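You operate a simulated robot arm through the tools that you are given. There is no shell and no other tool. Be economical: measure what you need, move in short steps, check, and stop when the job is done.

The job below is to be done with a simulated robot arm. You get a single attempt, and the scene is never put back.

## Task
Open the deep drawer of the tool trolley, take the jar labelled "SET 2" from the top of the tool trolley and put it in the inside of the deep drawer of the tool trolley, then shut the drawer. Then put the white filter element on the top of the steel workbench away on the middle shelf of the near service rack. Then take the carton on the top of the steel workbench and put it away on the steel table. The order counts. Set down upright: jar, white filter element, carton.

Only the result counts: the job must be done as asked and must still hold three seconds after the hand-in. Knocking over, shifting, dropping, spilling or breaking anything else fails it.

## Robot
A 6-joint arm with a four-finger gripper on a trunk, on a base that drives. Base frame: it is fixed to the floor where the robot stands at the start and does not move with it; the origin is under the middle of the robot, x ahead of it, y to its left, z up. Units: cm, degrees, N and s.
Its first joint turns from -166.0 to 166.0 degrees. Places, roughly: carton [250, -250, 100]; deep drawer of the tool trolley [100, 10, 50]; inside of the deep drawer of the tool trolley [110, 20, 40]; jar [125, 0, 100]; middle shelf of the near service rack (23x33 cm) [-342, 176, 80]; steel table [-340, -360, 80]; white filter element [275, -200, 100]. Payload 3.67 kg.
The TCP is the grasp point between the finger pads, 2.8 cm short of the fingertips. In the tool frame z runs along the fingers and y along their closing line. Largest opening 11.2 cm; the body of the gripper starts 7.3 cm behind the TCP.
Orientation is told as [roll, pitch, yaw] about the base's x, y, z axes, in that order, counted from this pose: with the fingers straight down and closing along the base's y, the tool's x points along the base's -x, its y along +y and its z along -z.

## Interface
- The arm moves only by the tool play_rows. Its argument "motion" is a list of rows, each a list of 3 entries, a list of its own where there are three numbers: the shift along the tool's x, y, z in units of 40 mm (1.0 is 40 mm), then the turn, a rotation vector about the tool's x, y, z in units of 8 degrees (1.0 is 8 degrees), then the finger opening in cm, from 0 to 11.2. In form: [[[x, y, z], [ax, ay, az], grip], ...]. A call has 1 to 10 rows; each row shifts and turns the commanded pose from where the row before left it, along the tool's axes as they then stand. A call with a number of a shift or a turn outside -1 to 1 is refused whole. A row lasts 0.2 s, in which the tool goes at most 5 cm and 8.6 degrees; a call with a longer step from one row to the next is refused whole, and so is a gripper value outside its range. Where a pose cannot be reached the arm comes as near as it can. A force on the tool above 40 N (or 10 N above the force at the start of the call, whichever is more), or a blocked arm, ends the call early, and 0.2 s more pass. Each finger halts on what it meets, pressing with about 36 N; the grip force reading is that of the motor and also rises with nothing between the fingers. The clock runs only during rows and for 0.2 s after the last one: add rows that do not move to give the fingers time. It gives the time, the measured TCP pose, the force on the tool (base axes), the opening and the grip force at its end, in the units of the frame above (readings bear some noise), with the torque about the TCP (base axes, N m) and any sound that the robot's microphone picked up, and new pictures: "pictures" is both (left out), scene, wrist or none.
- Cameras (640 x 400 px; columns grow to the right, rows downward): "scene" is now at [10.09, 19.31, 133.14]; the picture's right is [-0.24, -0.97, 0.00], its down [-0.62, 0.16, -0.77] and it looks along [0.75, -0.19, -0.64] (base axes); focal length 276 px, centre (320, 200). "wrist" rides on the gripper at [6, -1.8, -10.4] in the tool frame; the picture's right is [0.29, 0.96, 0.00], its down [-0.80, 0.24, -0.55] and it looks along [-0.53, 0.16, 0.83] (tool axes); focal length 234 px, centre (320, 200). There is no depth. A picture from a camera that has moved, and an enlarged one, comes with that camera's place and axes in the base frame and with its lens. The place of the scene camera against the robot may be out by one fixed shift of up to 1.2 cm in any direction.
- roll_base(legs): drives the robot by 1 to 6 legs, each [ahead, left, turn to the left] in cm, cm and degrees, along the robot's own axes; the way and the turn of a leg run together, so that a leg with both is an arc; at most 150 cm and 180 degrees a leg. The arm and the cameras ride along, it lands a little off, and it stops where it bumps. It gives what a move gives, and a new picture of the scene camera.
- aim_head(pan, tilt): turns the head with the scene camera to pan (to the left, within 143 degrees either way) and tilt (down, from -29 to 69), counted from straight ahead of the robot. It gives what a move gives, and a new picture of the scene camera.
- close_up(camera, box): a new picture of the part [left, top, right, bottom] of that camera's present view, enlarged. No time passes.
- sign_off(): hands the job in; it is judged then, once.

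Work in short steps. Places have to be worked out from the pictures, the camera data and where the tool is seen: move nearer, look again, correct. Check each grasp and each placing, and mend what went wrong. You have 165 turns and 260 pictures in all, those below and enlarged ones among them. Open the gripper and draw the arm clear of the work before you hand the job in, unless the task says otherwise; then end with one line.

The tools are called after "Call:" as name(argument=value, ...) on one line, values as JSON. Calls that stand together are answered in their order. play_rows: Moves the arm, as the interface text tells. Its arguments: {"type":"object","properties":{"motion":{"type":"array"},"pictures":{"type":"string","enum":["both","scene","wrist","none"]}},"required":["motion"]} The other tools are called the same way: roll_base (legs) drives the base; aim_head (pan, tilt) turns the head that bears the scene camera; close_up (camera, box) takes an enlarged picture of a part of a camera's view; sign_off () hands the job in.

At the start:

```text
t: 0.0
eef_pos: [62.49, 2.05, 106.4]
tool_rot: [0.0, -0.1, 0.0]
wrist_force: [0.3, 0.2, -0.4]
wrist_torque: [-0.03, 0.02, 0.01]
finger_gap: 11.21
grip_force: 0.1
robot x, y, heading: [-0.33, -0.48, 0.1]
head pan, tilt: [-14.2, 39.8]
```

scene: 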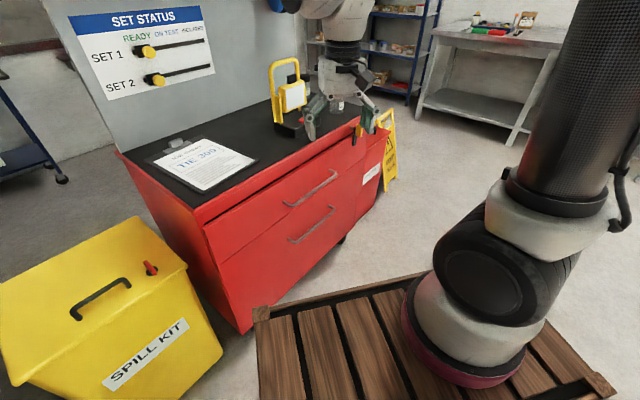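
wrist: 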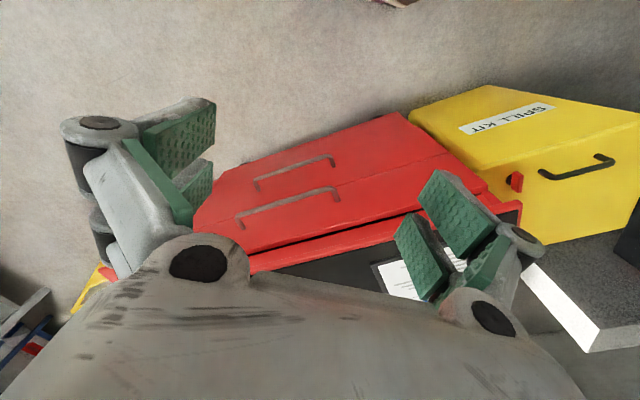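

The trolley stands ahead, and the arm hides part of its top. I'll take an enlarged look at the trolley to find the jar and the handles.

Call:
close_up(camera="scene", box=[60, 0, 420, 225])

Call:
close_up(camera="scene", box=[240, 60, 400, 160])

```text
1.78 times, centred on (240, 112) of scene
camera zoom: at [10.09, 19.31, 133.14], right [-0.24, -0.97, 0.0], down [-0.62, 0.16, -0.77], along [0.75, -0.19, -0.64], focal length 490 px, centre (462, 356)
```

zoom: 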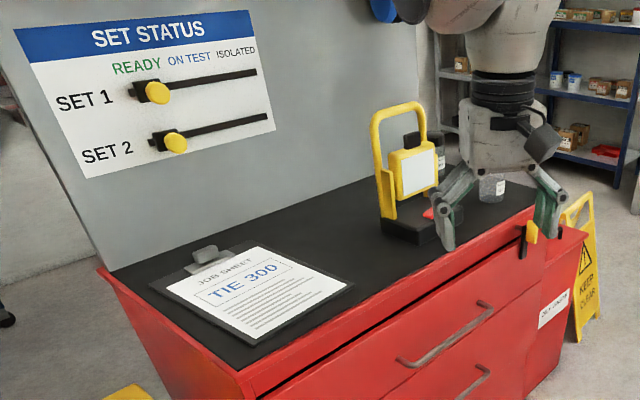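

```text
4.00 times, centred on (320, 110) of scene
camera zoom: at [10.09, 19.31, 133.14], right [-0.24, -0.97, 0.0], down [-0.62, 0.16, -0.77], along [0.75, -0.19, -0.64], focal length 1102 px, centre (320, 560)
```

zoom: 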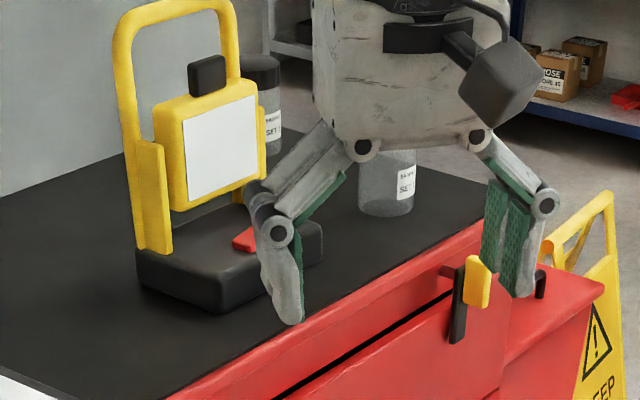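

Two similar jars are there, partly hidden. I swing the arm to the right to clear the view.

Call:
play_rows(motion=[[[0, -1, -0.5], [0, 0, 0], 11.2], [[0, -1, -0.5], [0, 0, 0], 11.2], [[0, -1, -0.5], [0, 0, 0], 11.2], [[0, -1, -0.5], [0, 0, 0], 11.2], [[0, -1, 0], [0, 0, 0], 11.2], [[0, -1, 0], [0, 0, 0], 11.2], [[0, -1, 0], [0, 0, 0], 11.2], [[0, -1, 0], [0, 0, 0], 11.2]], pictures="both")

Call:
close_up(camera="scene", box=[240, 60, 400, 160])

Call:
close_up(camera="scene", box=[100, 100, 420, 300])

```text
t: 1.8
eef_pos: [62.38, -30.07, 114.31]
tool_rot: [0.0, 0.0, 0.2]
wrist_force: [-0.8, 0.9, 0.4]
wrist_torque: [0.01, 0.0, 0.0]
finger_gap: 11.21
grip_force: 0.1
robot x, y, heading: [0.08, -0.08, 0.3]
head pan, tilt: [-14.2, 39.8]
camera scene: at [10.07, 19.34, 133.13], right [-0.24, -0.97, 0.0], down [-0.62, 0.16, -0.77], along [0.75, -0.19, -0.64], focal length 276 px, centre (320, 200)
camera wrist: at [56.31, -31.87, 124.61], right [-0.29, 0.96, 0.0], down [0.8, 0.24, 0.55], along [0.53, 0.16, -0.83], focal length 234 px, centre (320, 200)
```

scene: 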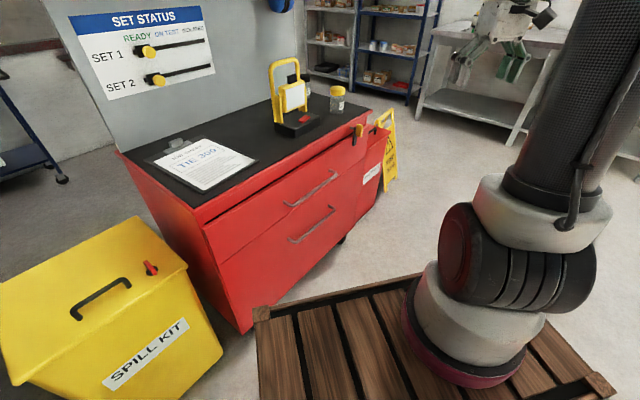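
wrist: 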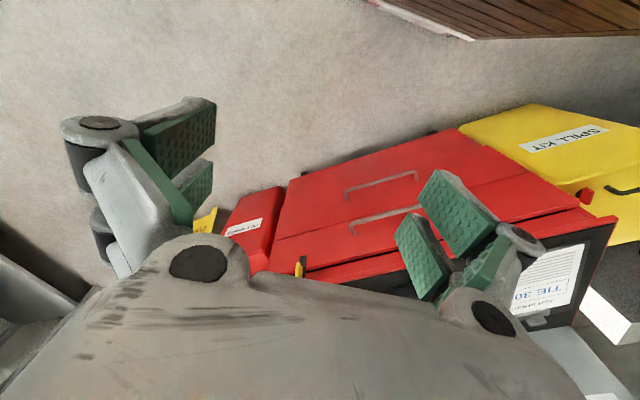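

```text
4.00 times, centred on (320, 110) of scene
camera zoom: at [10.07, 19.34, 133.13], right [-0.24, -0.97, 0.0], down [-0.62, 0.16, -0.77], along [0.75, -0.19, -0.64], focal length 1102 px, centre (320, 560)
```

zoom: 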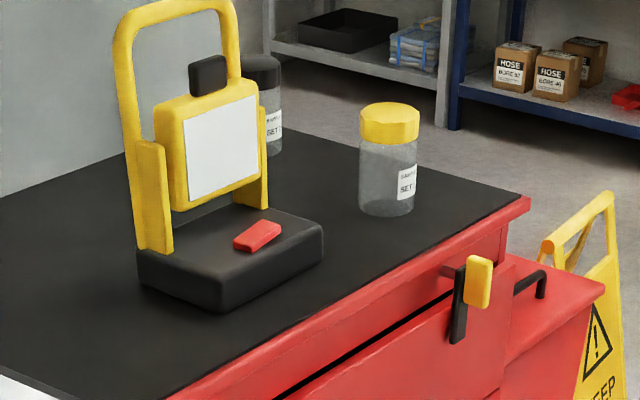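

```text
2.00 times, centred on (260, 200) of scene
camera zoom: at [10.07, 19.34, 133.13], right [-0.24, -0.97, 0.0], down [-0.62, 0.16, -0.77], along [0.75, -0.19, -0.64], focal length 551 px, centre (440, 200)
```

zoom: 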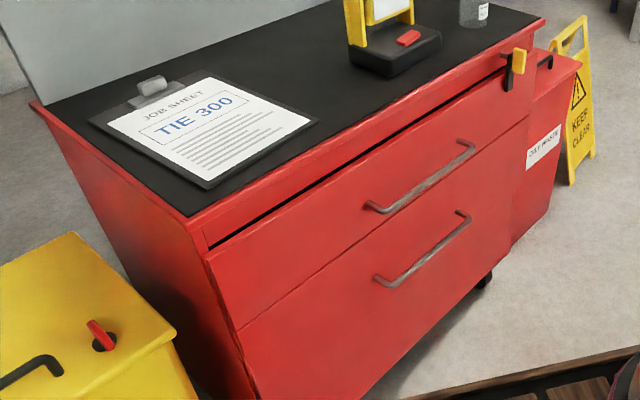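

The latch knob, jars and handles are visible: upright lower handle near z≈50 and a front face that looks toward about (-0.8,-0.6). I look down to learn my own footprint.

Call:
aim_head(pan=-30, tilt=69)

Call:
aim_head(pan=-75, tilt=20)

```text
t: 2.7
eef_pos: [62.39, -29.97, 114.29]
tool_rot: [0.0, 0.0, 0.0]
wrist_force: [0.0, 0.9, -1.1]
wrist_torque: [-0.04, -0.01, -0.01]
finger_gap: 11.19
grip_force: 0.1
robot x, y, heading: [0.18, -0.15, -0.0]
head pan, tilt: [-30.0, 68.8]
camera scene: at [6.68, 18.6, 129.49], right [-0.5, -0.87, 0.0], down [-0.81, 0.47, -0.36], along [0.31, -0.18, -0.93], focal length 276 px, centre (320, 200)
```

scene: 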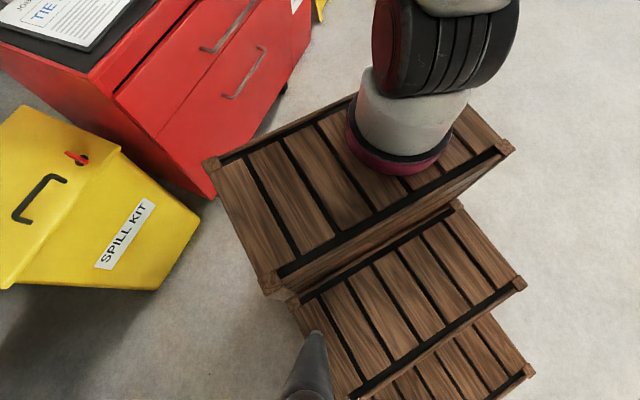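

```text
t: 3.9
eef_pos: [62.42, -30.08, 114.27]
tool_rot: [0.0, -0.1, -0.1]
wrist_force: [0.4, 0.4, -0.2]
wrist_torque: [0.01, -0.01, -0.02]
finger_gap: 11.2
grip_force: 0.0
robot x, y, heading: [0.23, 0.16, 0.2]
head pan, tilt: [-75.0, 20.0]
camera scene: at [4.25, 12.4, 136.23], right [-0.97, -0.26, 0.0], down [-0.09, 0.33, -0.94], along [0.24, -0.91, -0.34], focal length 276 px, centre (320, 200)
```

scene: 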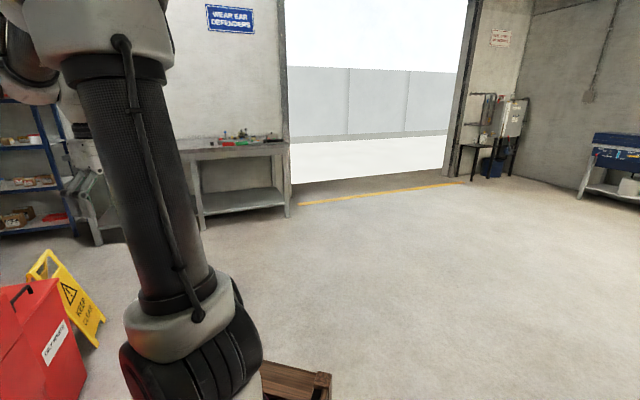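

My base is a stack of crates with the arm on top. I drive round to face the trolley front squarely, then look again.

Call:
roll_base(legs=[[20, -49, 0], [0, 0, 36]])

Call:
aim_head(pan=0, tilt=40)

```text
t: 8.7
eef_pos: [87.89, -37.27, 114.4]
tool_rot: [-0.1, 0.0, 35.9]
wrist_force: [-0.5, -0.2, -0.1]
wrist_torque: [-0.03, 0.0, 0.01]
finger_gap: 11.19
grip_force: 0.1
robot x, y, heading: [19.82, -49.63, 35.8]
head pan, tilt: [-75.0, 20.0]
camera scene: at [15.79, -36.69, 136.24], right [-0.63, -0.77, 0.0], down [-0.26, 0.22, -0.94], along [0.73, -0.59, -0.34], focal length 276 px, centre (320, 200)
```

scene: 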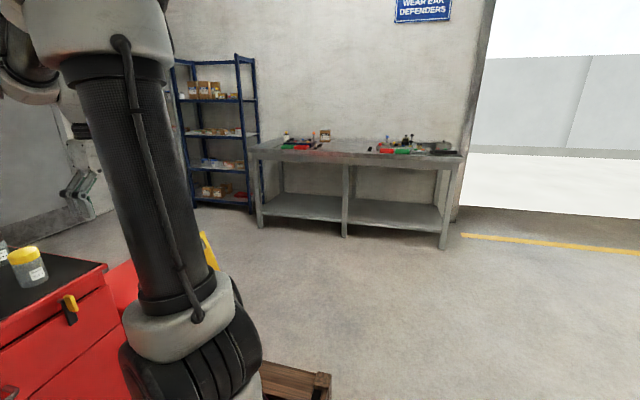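

```text
t: 10.2
eef_pos: [87.87, -37.25, 114.32]
tool_rot: [0.0, -0.1, 35.8]
wrist_force: [0.1, 0.5, 0.4]
wrist_torque: [0.02, 0.02, -0.03]
finger_gap: 11.2
grip_force: 0.0
robot x, y, heading: [19.77, -49.07, 35.6]
head pan, tilt: [0.0, 40.0]
camera scene: at [15.48, -25.84, 133.1], right [0.58, -0.81, 0.0], down [-0.52, -0.38, -0.77], along [0.62, 0.45, -0.64], focal length 276 px, centre (320, 200)
```

scene: 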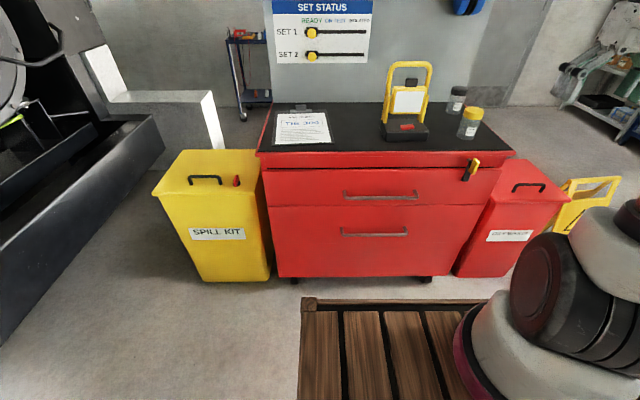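

The trolley is square ahead: lower handle near n≈75 cm out, z≈50. I zoom on the jars' labels and on the latch.

Call:
close_up(camera="scene", box=[420, 70, 520, 132])

Call:
close_up(camera="scene", box=[320, 140, 530, 271])

```text
6.40 times, centred on (470, 101) of scene
camera zoom: at [15.48, -25.84, 133.1], right [0.58, -0.81, 0.0], down [-0.52, -0.38, -0.77], along [0.62, 0.45, -0.64], focal length 1764 px, centre (-640, 834)
```

zoom: 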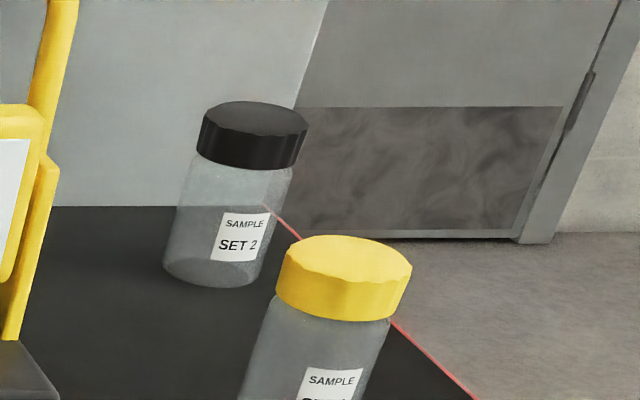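

```text
3.05 times, centred on (425, 206) of scene
camera zoom: at [15.48, -25.84, 133.1], right [0.58, -0.81, 0.0], down [-0.52, -0.38, -0.77], along [0.62, 0.45, -0.64], focal length 840 px, centre (0, 183)
```

zoom: 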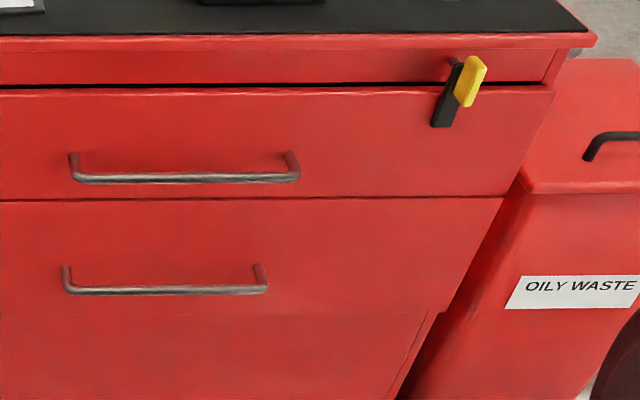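

SET 2 is the dark-lidded jar at the back (about 35 cm behind the front edge). I first bring the arm in front of the handle and turn the tool so the fingers close across the horizontal bar.

Call:
play_rows(motion=[[[0, 0.9, 0], [0, 0, 0], 11.2], [[0, 0.9, 0], [0, 0, 0], 11.2], [[0, 0.9, 0], [0, 0, 0], 11.2], [[0, 0.9, 0], [0, 0, 0], 11.2], [[0, 0.9, 0], [0, 0, 0], 11.2], [[0, 0.9, 0], [0, 0, 0], 11.2], [[0, 0.9, 0], [0, 0, 0], 11.2], [[0, 0.9, 0], [0, 0, 0], 11.2]], pictures="none")

Call:
play_rows(motion=[[[0, 0, 0], [0, 0, 1], 8], [[0, 0, 0], [0, 0, 1], 8], [[0, 0, 0], [0, 0, 1], 8], [[0, 0, 0], [0, 0, 1], 8], [[0, 0, 0], [0, 0, 1], 8], [[0, 0, 0], [0, 0, 1], 8], [[0, 0, 0], [0, 0, 1], 8], [[0, 0, 0], [0, 0, 1], 8], [[0, 0, 0], [0, 0, 1], 8], [[0, 0, 0], [0, 0, 1], 8]], pictures="none")

Call:
play_rows(motion=[[[0, 0, 0], [0, 0, 1], 8], [[0, 0, 0], [0, 0, 0.25], 8], [[0, 0, 0], [-1, 0, 0], 8], [[0, 0, 0], [-1, 0, 0], 8], [[0, 0, 0], [-1, 0, 0], 8], [[0, 0, 0], [-1, 0, 0], 8], [[0, 0, 0], [-1, 0, 0], 8], [[0, 0, 0], [-1, 0, 0], 8], [[0, 0, 0], [-0.5, 0, 0], 8]], pictures="both")

```text
t: 12.0
eef_pos: [70.99, -13.85, 114.21]
tool_rot: [0.1, 0.0, 35.8]
wrist_force: [0.2, -1.4, 1.0]
wrist_torque: [0.0, 0.0, -0.02]
finger_gap: 11.18
grip_force: 0.0
robot x, y, heading: [19.46, -49.38, 35.8]
head pan, tilt: [0.0, 40.0]
```

```text
t: 14.2
eef_pos: [71.07, -13.91, 114.33]
tool_rot: [0.0, 0.0, -44.4]
wrist_force: [0.4, -0.9, 0.1]
wrist_torque: [0.06, 0.03, -0.01]
finger_gap: 8.0
grip_force: 0.1
robot x, y, heading: [19.5, -49.18, 35.7]
head pan, tilt: [0.0, 40.0]
```

```text
t: 16.2
eef_pos: [73.22, -10.45, 119.59]
tool_rot: [52.0, -0.1, -54.2]
wrist_force: [-0.3, 0.1, 0.6]
wrist_torque: [-0.01, -0.04, 0.01]
finger_gap: 8.01
grip_force: 0.0
out of reach, approached as far as the arm can: row 7, 8, 9
robot x, y, heading: [19.75, -49.16, 35.7]
head pan, tilt: [0.0, 40.0]
camera scene: at [15.47, -25.84, 133.1], right [0.58, -0.81, 0.0], down [-0.52, -0.38, -0.77], along [0.62, 0.45, -0.64], focal length 276 px, centre (320, 200)
camera wrist: at [62.06, -10.92, 124.51], right [0.31, 0.58, 0.75], down [0.23, -0.82, 0.53], along [0.92, 0.01, -0.39], focal length 234 px, centre (320, 200)
```

scene: 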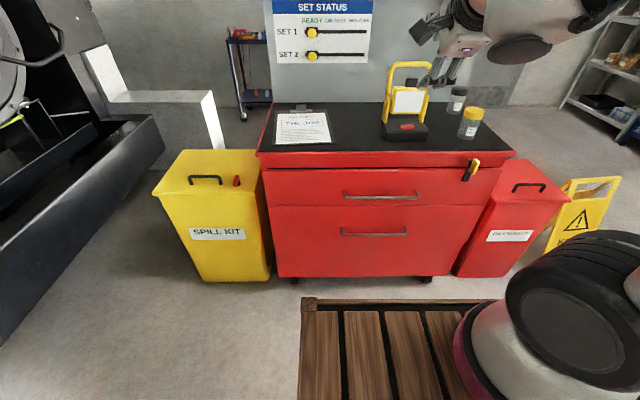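
wrist: 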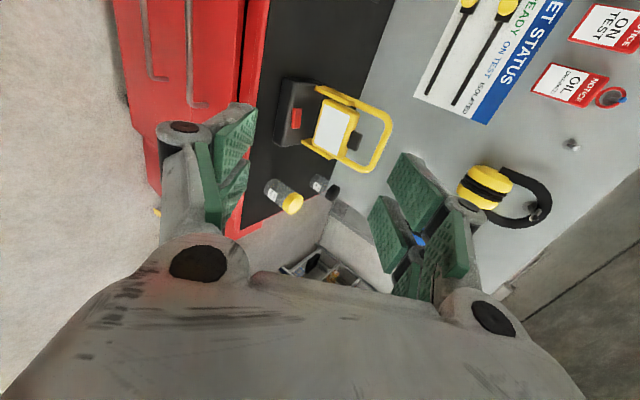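

The tilt stops at 52° at this height. I lower the tool in front of the trolley (well clear of it, n≈52) and see where the pose settles.

Call:
play_rows(motion=[[[0, -0.866, 0.5], [0, 0, 0], 8], [[0, -0.866, 0.5], [0, 0, 0], 8], [[0, -0.866, 0.5], [0, 0, 0], 8], [[0, -0.866, 0.5], [0, 0, 0], 8], [[0, -0.866, 0.5], [0, 0, 0], 8], [[0, -0.866, 0.5], [0, 0, 0], 8], [[0, -0.866, 0.5], [0, 0, 0], 8], [[0, -0.866, 0.5], [0, 0, 0], 8], [[0, -0.866, 0.5], [0, 0, 0], 8], [[0, -0.866, 0.5], [0, 0, 0], 8]], pictures="scene")

```text
t: 18.4
eef_pos: [76.83, -9.91, 116.24]
tool_rot: [49.1, 0.1, -53.2]
wrist_force: [-0.6, -0.2, -0.4]
wrist_torque: [0.01, -0.02, 0.02]
finger_gap: 8.01
grip_force: 0.0
out of reach, approached as far as the arm can: row 1, 2, 3, 4, 5, 6, 7, 8, 9, 10
robot x, y, heading: [19.56, -49.5, 36.2]
head pan, tilt: [0.0, 40.0]
camera scene: at [15.47, -25.83, 133.1], right [0.58, -0.81, 0.0], down [-0.52, -0.38, -0.77], along [0.62, 0.45, -0.64], focal length 276 px, centre (320, 200)
```

scene: 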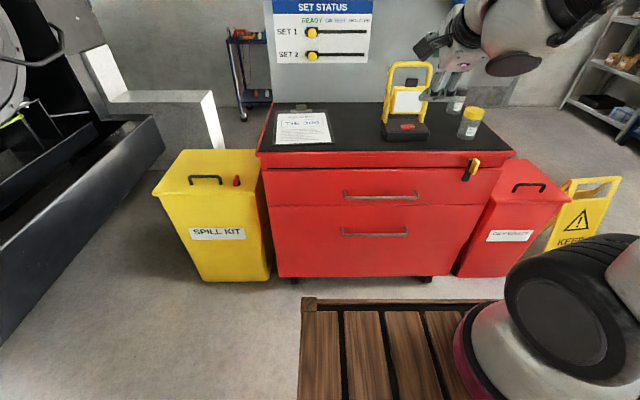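

The arm is at a wrist limit in this posture. I take the tilt back by about 30° and see where the pose goes.

Call:
play_rows(motion=[[[0, 0, 0], [1, 0, 0], 8], [[0, 0, 0], [1, 0, 0], 8], [[0, 0, 0], [1, 0, 0], 8], [[0, 0, 0], [1, 0, 0], 8]], pictures="none")

```text
t: 19.4
eef_pos: [76.73, -9.95, 116.33]
tool_rot: [17.0, 0.2, -53.0]
wrist_force: [0.2, 0.9, 0.8]
wrist_torque: [0.01, -0.03, 0.01]
finger_gap: 8.01
grip_force: 0.1
robot x, y, heading: [19.61, -49.51, 35.6]
head pan, tilt: [0.0, 40.0]
```

Commands track the actual pose, so now I lower straight down with a 17° tilt.

Call:
play_rows(motion=[[[0, -0.292, 0.956], [0, 0, 0], 8], [[0, -0.292, 0.956], [0, 0, 0], 8], [[0, -0.292, 0.956], [0, 0, 0], 8], [[0, -0.292, 0.956], [0, 0, 0], 8], [[0, -0.292, 0.956], [0, 0, 0], 8], [[0, -0.292, 0.956], [0, 0, 0], 8], [[0, -0.292, 0.956], [0, 0, 0], 8], [[0, -0.292, 0.956], [0, 0, 0], 8], [[0, -0.292, 0.956], [0, 0, 0], 8], [[0, -0.292, 0.956], [0, 0, 0], 8]], pictures="none")

Call:
play_rows(motion=[[[0, -0.292, 0.956], [0, 0, 0], 8], [[0, -0.292, 0.956], [0, 0, 0], 8], [[0, -0.292, 0.956], [0, 0, 0], 8], [[0, 0, 0], [-1, 0, 0], 8], [[0, 0, 0], [-1, 0, 0], 8], [[0, 0, 0], [-1, 0, 0], 8], [[0, 0, 0], [-1, 0, 0], 8], [[0, 0, 0], [-1, 0, 0], 8]], pictures="both")

```text
t: 21.6
eef_pos: [79.09, -8.2, 87.32]
tool_rot: [16.1, 0.2, -53.2]
wrist_force: [-0.5, -0.6, 1.4]
wrist_torque: [-0.01, -0.04, 0.01]
finger_gap: 7.99
grip_force: 0.2
out of reach, approached as far as the arm can: row 7, 8, 9, 10
robot x, y, heading: [19.44, -49.21, 35.8]
head pan, tilt: [0.0, 40.0]
```

```text
t: 23.4
eef_pos: [85.23, -6.57, 83.46]
tool_rot: [44.6, 4.1, -51.6]
wrist_force: [0.0, -0.2, -0.6]
wrist_torque: [-0.01, 0.01, -0.03]
finger_gap: 7.99
grip_force: 0.0
out of reach, approached as far as the arm can: row 1, 2, 3, 4, 5
robot x, y, heading: [19.87, -49.52, 35.7]
head pan, tilt: [0.0, 40.0]
camera scene: at [15.47, -25.83, 133.1], right [0.58, -0.81, 0.0], down [-0.52, -0.38, -0.77], along [0.62, 0.45, -0.64], focal length 276 px, centre (320, 200)
camera wrist: at [74.86, -7.58, 89.85], right [0.39, 0.61, 0.69], down [0.35, -0.79, 0.51], along [0.85, 0.04, -0.52], focal length 234 px, centre (320, 200)
```

scene: 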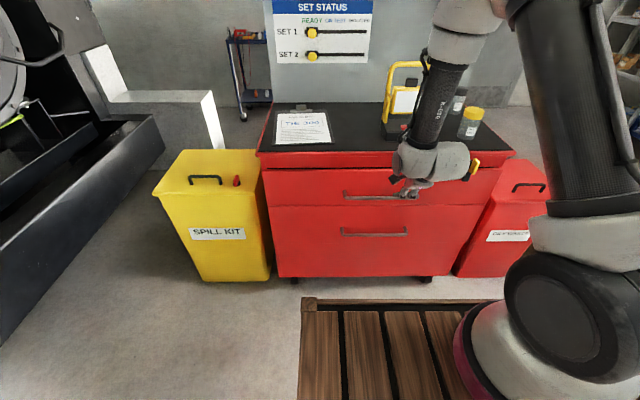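
wrist: 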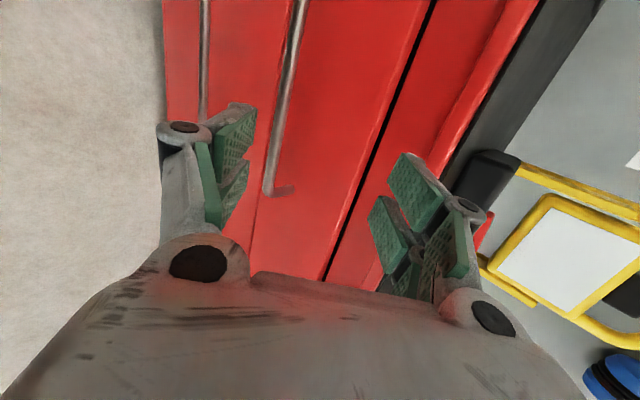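

At this distance the arm is too folded to get low. I back the base by 18 cm so the handle is at longer reach, then lower outward.

Call:
roll_base(legs=[[-18, 0, 0]])

Call:
play_rows(motion=[[[0, -0.4, 0.9], [0, 0, 0], 8], [[0, -0.4, 0.9], [0, 0, 0], 8], [[0, -0.4, 0.9], [0, 0, 0], 8], [[0, -0.4, 0.9], [0, 0, 0], 8], [[0, -0.4, 0.9], [0, 0, 0], 8], [[0, -0.4, 0.9], [0, 0, 0], 8]], pictures="both")

```text
t: 24.9
eef_pos: [70.61, -16.97, 83.46]
tool_rot: [44.5, 4.1, -51.7]
wrist_force: [-0.2, 0.0, 0.2]
wrist_torque: [0.0, -0.01, -0.01]
finger_gap: 8.01
grip_force: 0.1
robot x, y, heading: [5.31, -60.18, 35.9]
head pan, tilt: [0.0, 40.0]
camera scene: at [0.97, -36.27, 133.1], right [0.58, -0.81, 0.0], down [-0.52, -0.38, -0.77], along [0.62, 0.45, -0.64], focal length 276 px, centre (320, 200)
```

scene: 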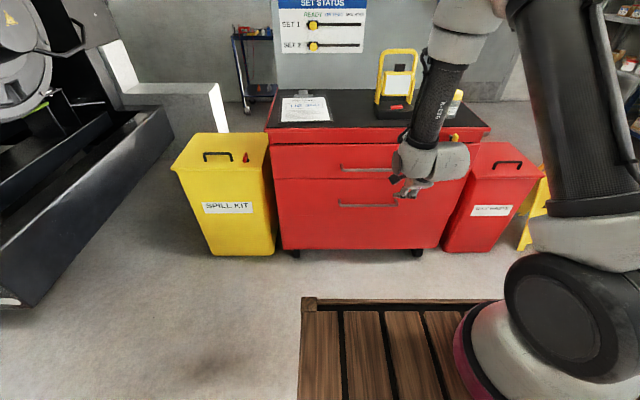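

```text
t: 26.3
eef_pos: [76.15, -10.81, 61.18]
tool_rot: [44.5, 4.0, -51.7]
wrist_force: [-0.6, 0.0, 1.0]
wrist_torque: [-0.01, 0.02, 0.0]
finger_gap: 7.98
grip_force: 0.1
robot x, y, heading: [4.95, -59.67, 36.0]
head pan, tilt: [0.0, 40.0]
camera scene: at [0.96, -36.28, 133.1], right [0.58, -0.81, 0.0], down [-0.52, -0.38, -0.77], along [0.62, 0.45, -0.64], focal length 276 px, centre (320, 200)
camera wrist: at [65.9, -11.69, 67.69], right [0.39, 0.61, 0.69], down [0.35, -0.79, 0.51], along [0.85, 0.04, -0.52], focal length 234 px, centre (320, 200)
```

scene: 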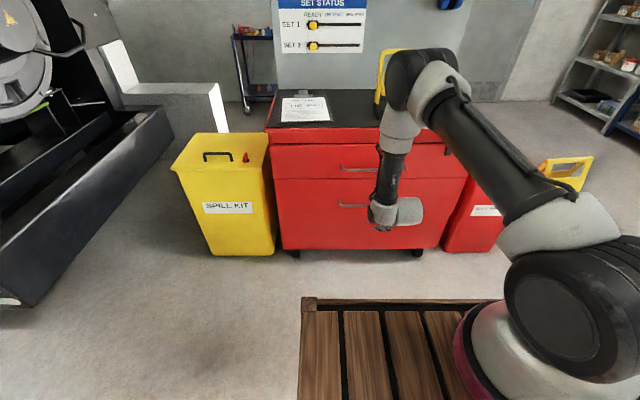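
wrist: 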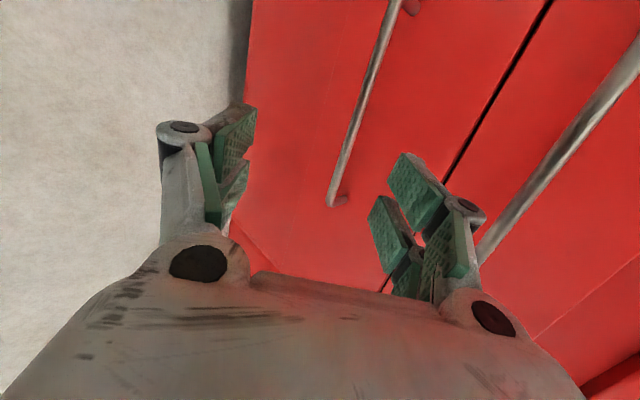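

The arm reaches low now; TCP is at n≈55.5, t≈53, z≈61, while the bar should be near n≈76, z≈48.5. I tilt the tool more toward horizontal so the upper finger fits behind the bar.

Call:
play_rows(motion=[[[0, 0, 0], [-1, 0, 0], 6], [[0, 0, 0], [-1, 0, 0], 6], [[0, 0, 0], [-1, 0, 0], 6], [[0, -0.7, 0.3], [0, 0, 0], 6], [[0, -0.7, 0.3], [0, 0, 0], 6], [[0, -0.7, 0.3], [0, 0, 0], 6]], pictures="both")

```text
t: 27.7
eef_pos: [75.89, -9.92, 52.06]
tool_rot: [68.5, 4.0, -51.7]
wrist_force: [0.2, -0.5, 1.1]
wrist_torque: [0.05, -0.01, 0.02]
finger_gap: 6.02
grip_force: 0.1
robot x, y, heading: [5.22, -59.67, 35.9]
head pan, tilt: [0.0, 40.0]
camera scene: at [0.97, -36.27, 133.1], right [0.58, -0.81, 0.0], down [-0.52, -0.38, -0.77], along [0.62, 0.45, -0.64], focal length 276 px, centre (320, 200)
camera wrist: at [64.13, -11.8, 54.6], right [0.14, 0.39, 0.91], down [0.18, -0.91, 0.37], along [0.97, 0.11, -0.19], focal length 234 px, centre (320, 200)
```

scene: 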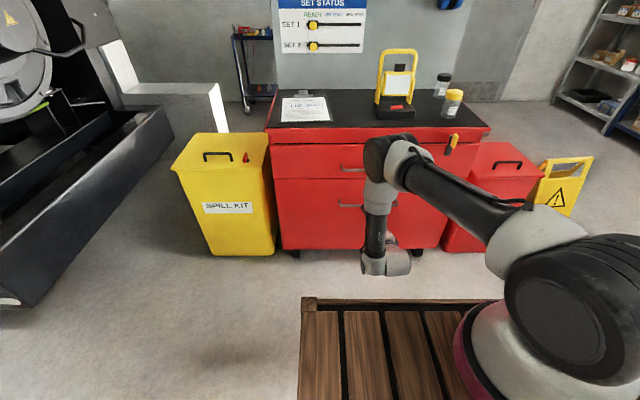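
wrist: 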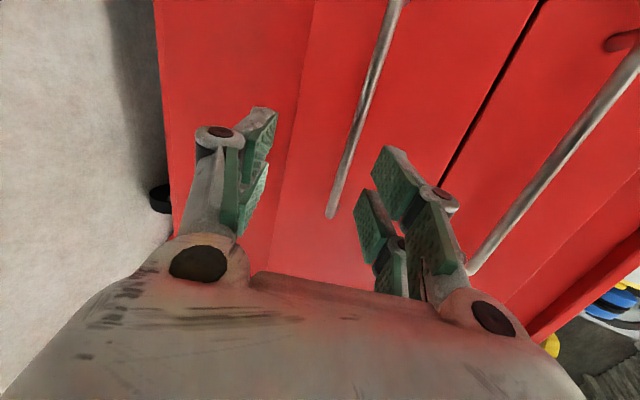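

Two wrist views put the bar at about n=74, z=50. I approach to n≈69 and check the alignment.

Call:
play_rows(motion=[[[0, 0.2, 0.8], [0, 0, 0], 6], [[0, 0.2, 0.8], [0, 0, 0], 6], [[0, 0.2, 0.8], [0, 0, 0], 6], [[0, 0.2, 0.8], [0, 0, 0], 6]], pictures="both")

```text
t: 28.7
eef_pos: [86.2, -1.7, 50.43]
tool_rot: [68.3, 4.1, -51.7]
wrist_force: [0.9, -0.6, -0.1]
wrist_torque: [0.0, 0.01, -0.01]
finger_gap: 6.0
grip_force: 0.0
robot x, y, heading: [5.16, -60.07, 35.7]
head pan, tilt: [0.0, 40.0]
camera scene: at [0.97, -36.27, 133.1], right [0.58, -0.81, 0.0], down [-0.52, -0.38, -0.77], along [0.62, 0.45, -0.64], focal length 276 px, centre (320, 200)
camera wrist: at [74.39, -3.56, 52.9], right [0.14, 0.39, 0.91], down [0.18, -0.91, 0.37], along [0.97, 0.11, -0.19], focal length 234 px, centre (320, 200)
```

scene: 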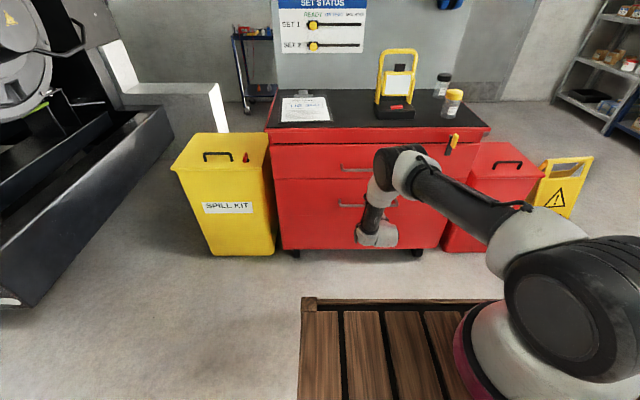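
wrist: 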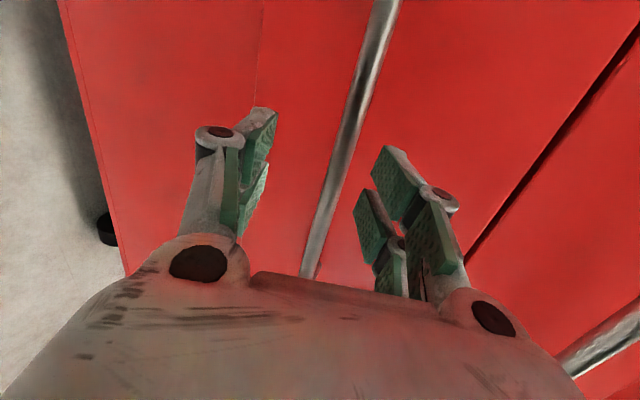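

The bar lies between the fingers. I advance 4.5 cm horizontally so the pads span the bar.

Call:
play_rows(motion=[[[0, 0.21, 0.54], [0, 0, 0], 6], [[0, 0.21, 0.54], [0, 0, 0], 6], [[0, 0, 0], [0, 0, 0], 6]], pictures="wrist")

```text
t: 29.5
eef_pos: [89.78, 1.04, 50.42]
tool_rot: [68.5, 4.1, -51.7]
wrist_force: [-0.6, -0.1, 0.4]
wrist_torque: [0.01, 0.0, 0.0]
finger_gap: 5.99
grip_force: 0.1
robot x, y, heading: [5.31, -59.77, 35.9]
head pan, tilt: [0.0, 40.0]
camera wrist: at [77.97, -0.73, 52.95], right [0.14, 0.39, 0.91], down [0.18, -0.91, 0.37], along [0.97, 0.11, -0.19], focal length 234 px, centre (320, 200)
```

wrist: 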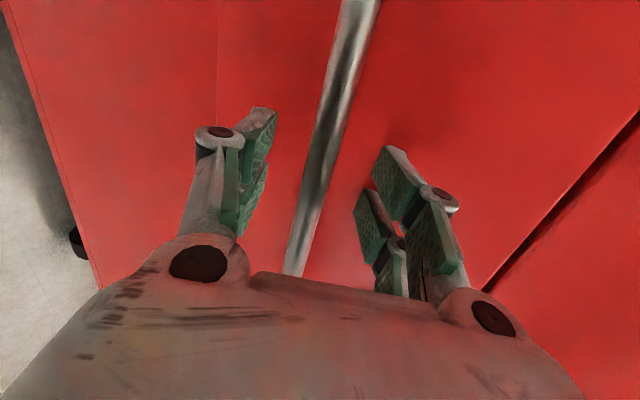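

The bar is centred between the pads. I close the fingers.

Call:
play_rows(motion=[[[0, 0, 0], [0, 0, 0], 3], [[0, 0, 0], [0, 0, 0], 0], [[0, 0, 0], [0, 0, 0], 0], [[0, 0, 0], [0, 0, 0], 0]], pictures="wrist")

```text
t: 30.5
eef_pos: [89.62, 1.01, 50.22]
tool_rot: [68.2, 4.0, -51.8]
wrist_force: [-3.9, -1.3, -23.0]
wrist_torque: [-1.63, -1.13, 1.36]
finger_gap: 1.47
grip_force: 44.6
robot x, y, heading: [5.3, -59.85, 35.6]
head pan, tilt: [0.0, 40.0]
camera wrist: at [77.87, -0.82, 52.71], right [0.14, 0.4, 0.91], down [0.18, -0.91, 0.37], along [0.97, 0.11, -0.2], focal length 234 px, centre (320, 200)
```

wrist: 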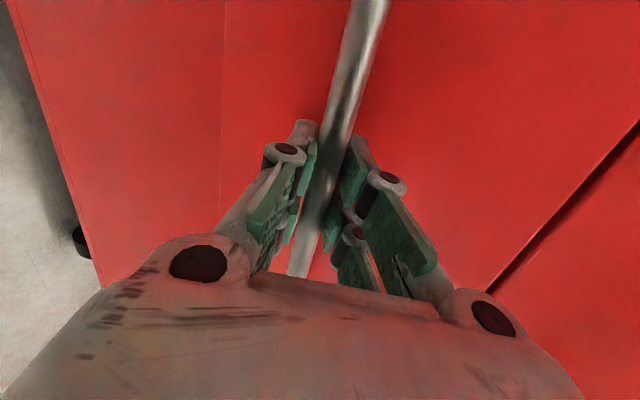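

The bar is gripped (gap 1.5 cm). I test a gentle pull outward of 3 cm, lowering slightly to relieve the vertical force.

Call:
play_rows(motion=[[[0, -0.05, 0], [0, 0, 0], 0], [[0, -0.09, -0.23], [0, 0, 0], 0], [[0, -0.09, -0.23], [0, 0, 0], 0], [[0, -0.09, -0.23], [0, 0, 0], 0]], pictures="scene")

```text
t: 31.5
eef_pos: [87.47, -0.68, 50.2]
tool_rot: [68.4, 4.0, -51.6]
wrist_force: [-1.9, 6.0, -21.8]
wrist_torque: [-1.92, -1.48, 0.1]
finger_gap: 1.48
grip_force: 45.0
robot x, y, heading: [5.24, -59.66, 36.0]
head pan, tilt: [0.0, 40.0]
camera scene: at [1.03, -36.19, 133.09], right [0.58, -0.81, 0.0], down [-0.52, -0.38, -0.77], along [0.62, 0.45, -0.64], focal length 276 px, centre (320, 200)
```

scene: 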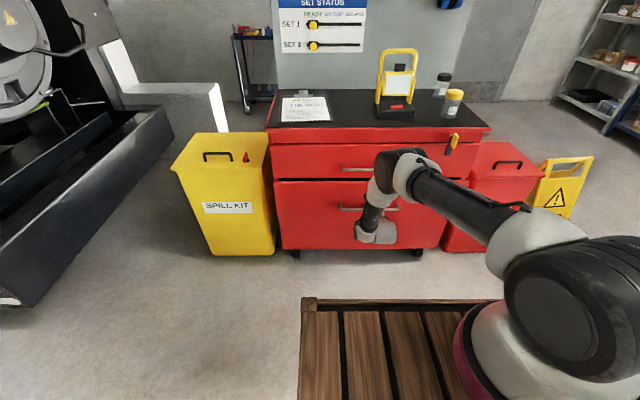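

The drawer slides freely. I pull about 13 cm more with the arm.

Call:
play_rows(motion=[[[0, -0.12, -0.3], [0, 0, 0], 0], [[0, -0.12, -0.3], [0, 0, 0], 0], [[0, -0.12, -0.3], [0, 0, 0], 0], [[0, -0.12, -0.3], [0, 0, 0], 0], [[0, -0.12, -0.3], [0, 0, 0], 0], [[0, -0.12, -0.3], [0, 0, 0], 0], [[0, -0.12, -0.3], [0, 0, 0], 0], [[0, -0.12, -0.3], [0, 0, 0], 0], [[0, -0.12, -0.3], [0, 0, 0], 0], [[0, -0.12, -0.3], [0, 0, 0], 0]], pictures="none")

Call:
play_rows(motion=[[[0, -0.12, -0.3], [0, 0, 0], 0], [[0, -0.12, -0.3], [0, 0, 0], 0], [[0, -0.12, -0.3], [0, 0, 0], 0], [[0, -0.12, -0.3], [0, 0, 0], 0], [[0, -0.12, -0.3], [0, 0, 0], 0], [[0, -0.12, -0.3], [0, 0, 0], 0], [[0, -0.12, -0.3], [0, 0, 0], 0], [[0, -0.12, -0.3], [0, 0, 0], 0], [[0, -0.12, -0.3], [0, 0, 0], 0]], pictures="scene")

```text
t: 32.9
eef_pos: [81.24, -5.1, 50.18]
tool_rot: [68.3, 4.1, -51.3]
wrist_force: [-1.1, 1.1, -6.5]
wrist_torque: [-1.9, -1.45, 0.58]
finger_gap: 1.47
grip_force: 45.7
robot x, y, heading: [5.45, -59.51, 35.9]
head pan, tilt: [0.0, 40.0]
stopped in row 7: the force on the tool passed its limit at 42 N (the readings are from after the stop); the commanded pose is now the measured one
```

```text
t: 34.5
eef_pos: [74.07, -10.44, 50.11]
tool_rot: [68.5, 4.0, -50.9]
wrist_force: [-2.0, 0.9, -5.1]
wrist_torque: [-1.89, -1.43, 0.73]
finger_gap: 1.46
grip_force: 44.7
robot x, y, heading: [5.08, -59.71, 35.9]
head pan, tilt: [0.0, 40.0]
stopped in row 8: the force on the tool passed its limit at 41 N (the readings are from after the stop); the commanded pose is now the measured one
camera scene: at [0.91, -36.21, 133.1], right [0.59, -0.81, 0.0], down [-0.52, -0.38, -0.77], along [0.62, 0.45, -0.64], focal length 276 px, centre (320, 200)
```

scene: 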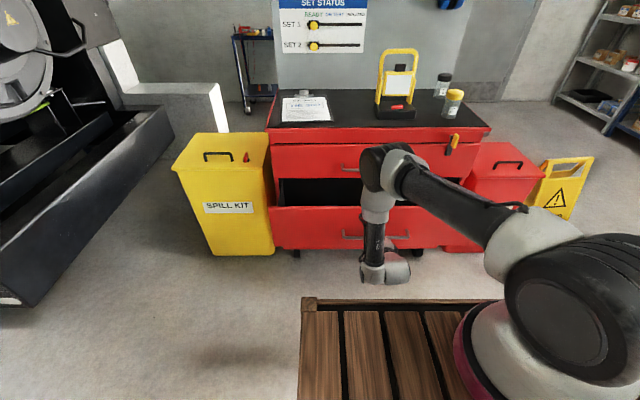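

Open about 19 cm. I pull some more to see whether it goes on.

Call:
play_rows(motion=[[[0, -0.12, -0.3], [0, 0, 0], 0], [[0, -0.12, -0.3], [0, 0, 0], 0], [[0, -0.12, -0.3], [0, 0, 0], 0], [[0, -0.12, -0.3], [0, 0, 0], 0], [[0, -0.12, -0.3], [0, 0, 0], 0], [[0, -0.12, -0.3], [0, 0, 0], 0], [[0, -0.12, -0.3], [0, 0, 0], 0]], pictures="scene")

```text
t: 36.1
eef_pos: [67.11, -15.92, 50.19]
tool_rot: [68.6, 4.2, -50.8]
wrist_force: [-22.2, 32.3, 0.4]
wrist_torque: [-1.66, -1.24, 0.97]
finger_gap: 1.49
grip_force: 45.1
robot x, y, heading: [5.07, -59.34, 35.9]
head pan, tilt: [0.0, 40.0]
camera scene: at [0.85, -36.15, 133.09], right [0.59, -0.81, 0.0], down [-0.52, -0.38, -0.77], along [0.62, 0.45, -0.64], focal length 276 px, centre (320, 200)
```

scene: 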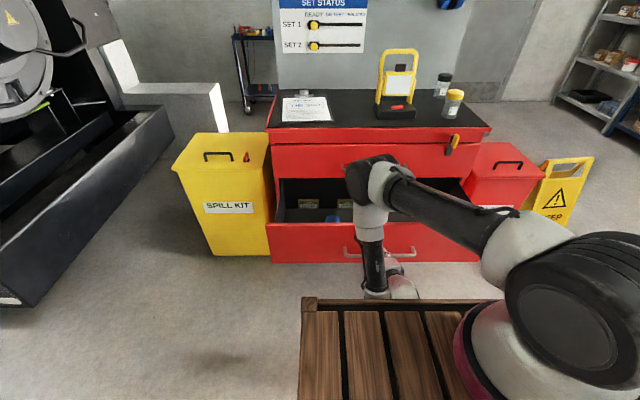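

The drawer is out about 28 cm, with a few things at its back left. That is enough: I release the handle and back the tool out.

Call:
play_rows(motion=[[[0, 0, 0], [0, 0, 0], 3], [[0, 0, 0], [0, 0, 0], 6], [[0, 0, 0], [0, 0, 0], 6], [[0, -0.2, -0.5], [0, 0, 0], 6], [[0, -0.2, -0.8], [0, 0, 0], 6], [[0, -0.2, -0.8], [0, 0, 0], 6]], pictures="both")

```text
t: 37.5
eef_pos: [60.34, -21.55, 51.0]
tool_rot: [68.6, 4.2, -51.1]
wrist_force: [0.0, -0.9, -0.7]
wrist_torque: [0.0, -0.01, 0.02]
finger_gap: 6.02
grip_force: 0.0
robot x, y, heading: [4.91, -59.99, 36.1]
head pan, tilt: [0.0, 40.0]
camera scene: at [0.93, -36.22, 133.1], right [0.59, -0.81, 0.0], down [-0.52, -0.38, -0.77], along [0.62, 0.45, -0.64], focal length 276 px, centre (320, 200)
camera wrist: at [48.56, -23.58, 53.51], right [0.13, 0.39, 0.91], down [0.19, -0.91, 0.37], along [0.97, 0.12, -0.19], focal length 234 px, centre (320, 200)
```

scene: 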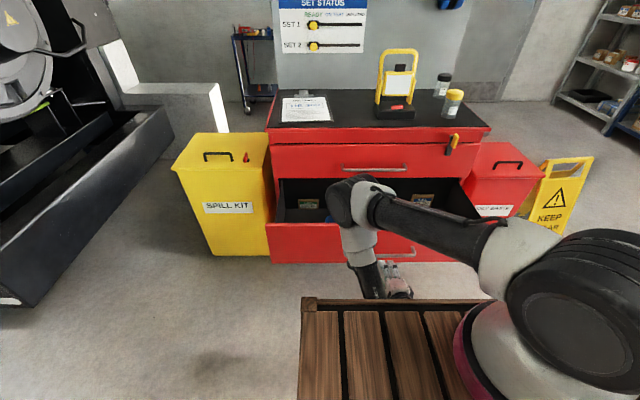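
wrist: 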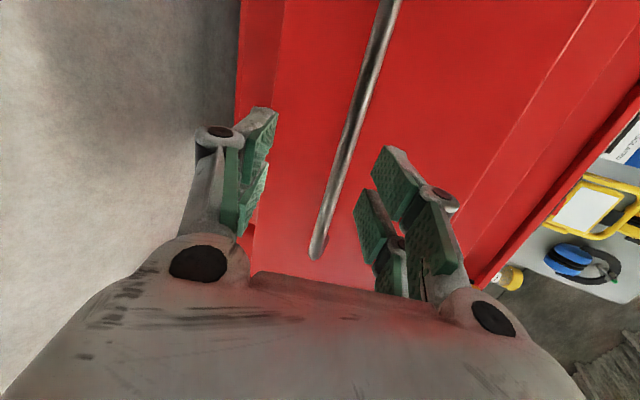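

Released. I back the base away for room, then raise and straighten the arm.

Call:
roll_base(legs=[[-25, 0, 0]])

Call:
play_rows(motion=[[[0, 0.8, -0.5], [1, 0, 0], 8], [[0, 0.7, -0.6], [1, 0, 0], 8], [[0, 0.6, -0.7], [1, 0, 0], 8], [[0, 0.5, -0.8], [1, 0, 0], 8], [[0, 0.4, -0.85], [1, 0, 0], 8], [[0, 0.3, -0.9], [1, 0, 0], 8], [[0, 0.2, -0.95], [1, 0, 0], 8], [[0, 0.1, -0.95], [1, 0, 0], 8], [[0, 0, -1], [0.5, 0, 0], 8], [[0, 0, -1], [0, 0, 0], 8]], pictures="none")

Call:
play_rows(motion=[[[0, 0, -1], [0, 0, -1], 8], [[0, 0, -1], [0, 0, -1], 8], [[0, 0, -1], [0, 0, -1], 8], [[0, 0, -1], [0, 0, -1], 8], [[0, 0, 0], [0, 0, -1], 8], [[0, 0, 0], [0, 0, -1], 8], [[0, 0, 0], [0, 0, -1], 11], [[0, 0, 0], [0, 0, -1], 11], [[0, 0, 0], [0, 0, -1], 11], [[0, 0, 0], [0, 0, -1], 11]], pictures="both")

```text
t: 39.3
eef_pos: [40.13, -36.16, 51.06]
tool_rot: [68.5, 4.2, -51.1]
wrist_force: [-0.3, -0.8, 0.0]
wrist_torque: [0.01, 0.0, 0.0]
finger_gap: 6.0
grip_force: 0.0
robot x, y, heading: [-15.1, -74.8, 36.0]
head pan, tilt: [0.0, 40.0]
camera scene: at [-19.31, -50.83, 133.1], right [0.58, -0.81, 0.0], down [-0.52, -0.38, -0.77], along [0.62, 0.45, -0.64], focal length 276 px, centre (320, 200)
```

scene: 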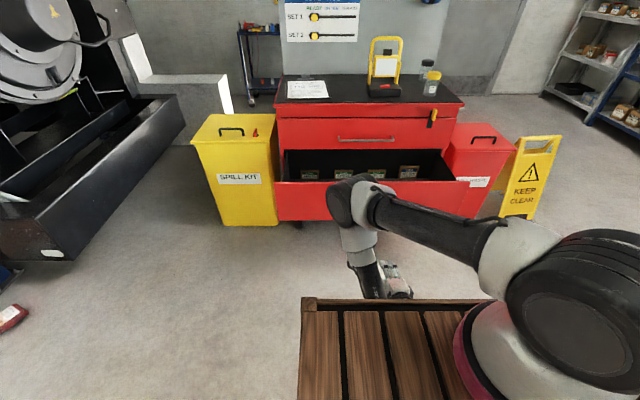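

```text
t: 41.5
eef_pos: [38.57, -39.8, 77.37]
tool_rot: [1.0, 4.1, -51.1]
wrist_force: [0.3, -0.5, 0.1]
wrist_torque: [0.0, -0.02, 0.03]
finger_gap: 7.98
grip_force: 0.1
out of reach, approached as far as the arm can: row 5, 6, 8, 9, 10
robot x, y, heading: [-15.22, -74.13, 35.7]
head pan, tilt: [0.0, 40.0]
```

```text
t: 43.7
eef_pos: [45.92, -40.78, 82.52]
tool_rot: [1.5, -9.3, 14.2]
wrist_force: [0.6, 0.8, -0.3]
wrist_torque: [-0.01, 0.0, 0.01]
finger_gap: 11.01
grip_force: 0.1
out of reach, approached as far as the arm can: row 1, 2, 3, 4, 5
robot x, y, heading: [-14.88, -74.35, 35.7]
head pan, tilt: [0.0, 40.0]
camera scene: at [-19.3, -50.83, 133.1], right [0.58, -0.81, 0.0], down [-0.52, -0.38, -0.77], along [0.62, 0.45, -0.64], focal length 276 px, centre (320, 200)
camera wrist: at [39.0, -44.65, 91.59], right [-0.52, 0.86, -0.02], down [0.62, 0.39, 0.68], along [0.59, 0.34, -0.73], focal length 234 px, centre (320, 200)
```

scene: 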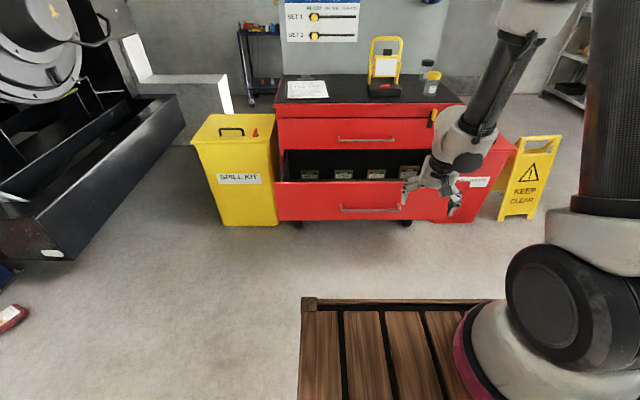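
wrist: 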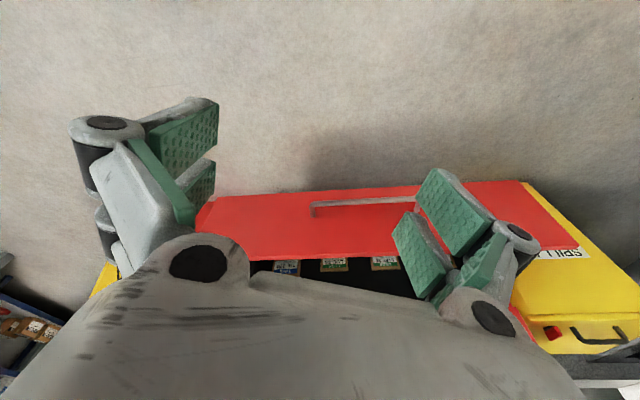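

The drawer holds four small boxes at its back; the front half is free. I straighten the tool to vertical, heading-aligned, and raise it.

Call:
play_rows(motion=[[[-0.5, 0, 0], [0, 1, 0], 11], [[-0.5, 0, 0], [0, 0.16, 0], 11], [[-0.5, 0, -0.5], [0, 0, -1], 11], [[-0.5, 0, -0.8], [0, 0, -1], 11], [[0, 0, -1], [0, 0, -0.7], 11], [[0, 0, -1], [0, 0, 0], 11], [[0, 0, -1], [0, 0, 0], 11], [[0, 0, -1], [0, 0, 0], 11], [[0, 0, -1], [0, 0, 0], 11], [[0, 0, -1], [0, 0, 0], 11]], pictures="none")

```text
t: 45.9
eef_pos: [48.43, -40.91, 112.44]
tool_rot: [-6.4, -9.3, 35.7]
wrist_force: [0.0, 1.0, -1.5]
wrist_torque: [0.0, 0.02, -0.01]
finger_gap: 11.0
grip_force: 0.0
out of reach, approached as far as the arm can: row 1, 2
robot x, y, heading: [-15.01, -74.01, 35.9]
head pan, tilt: [0.0, 40.0]
```

I level the tool, and drive right and partly forward toward the place beside the drawer, then look.

Call:
play_rows(motion=[[[0, 0, -0.5], [-0.8, 0, 0], 11], [[0, 0, -0.5], [0, 1, 0], 11], [[0, 0, 0], [0, 0.16, 0], 11]], pictures="none")

Call:
roll_base(legs=[[0, -74, 0], [65, 0, 0]])

```text
t: 46.7
eef_pos: [47.76, -41.16, 116.55]
tool_rot: [0.0, 0.0, 35.6]
wrist_force: [-0.1, -0.5, -0.2]
wrist_torque: [0.06, -0.04, 0.02]
finger_gap: 11.04
grip_force: 0.0
robot x, y, heading: [-14.99, -74.24, 36.0]
head pan, tilt: [0.0, 40.0]
```

```text
t: 53.9
eef_pos: [143.07, -63.05, 116.46]
tool_rot: [-0.2, 0.0, 35.4]
wrist_force: [-0.3, 0.2, 0.0]
wrist_torque: [0.0, -0.02, -0.02]
finger_gap: 10.99
grip_force: 0.1
robot x, y, heading: [80.26, -96.0, 35.5]
head pan, tilt: [0.0, 40.0]
camera scene: at [76.08, -72.47, 133.1], right [0.58, -0.81, 0.0], down [-0.52, -0.37, -0.77], along [0.62, 0.45, -0.64], focal length 276 px, centre (320, 200)
```

scene: 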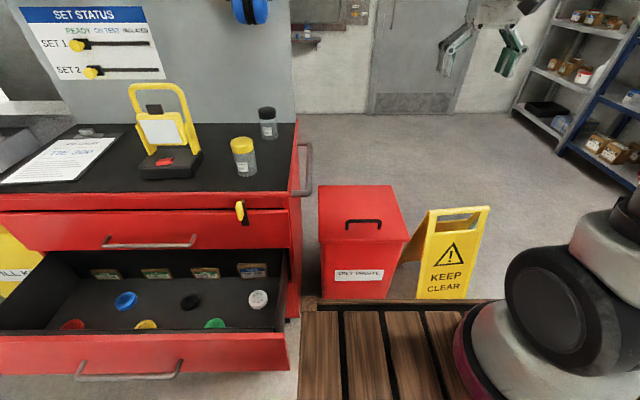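

Good view now: the drawer floor has coloured pieces in it. I zoom in on the drawer interior and the jars.

Call:
close_up(camera="scene", box=[0, 230, 320, 390])

Call:
close_up(camera="scene", box=[200, 80, 320, 200])

```text
2.00 times, centred on (160, 310) of scene
camera zoom: at [76.08, -72.47, 133.1], right [0.58, -0.81, 0.0], down [-0.52, -0.37, -0.77], along [0.62, 0.45, -0.64], focal length 551 px, centre (640, -20)
```

zoom: 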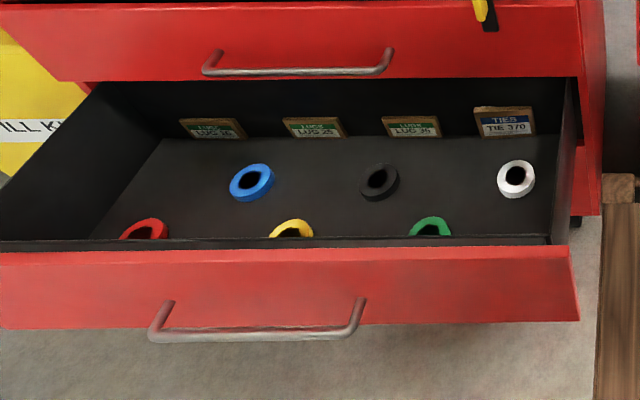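

```text
3.33 times, centred on (260, 140) of scene
camera zoom: at [76.08, -72.47, 133.1], right [0.58, -0.81, 0.0], down [-0.52, -0.37, -0.77], along [0.62, 0.45, -0.64], focal length 918 px, centre (520, 400)
```

zoom: 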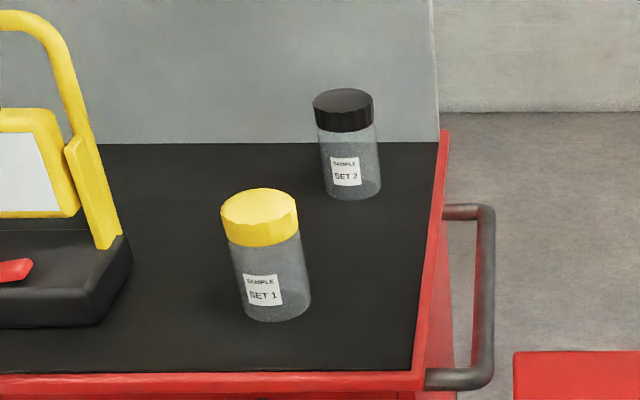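

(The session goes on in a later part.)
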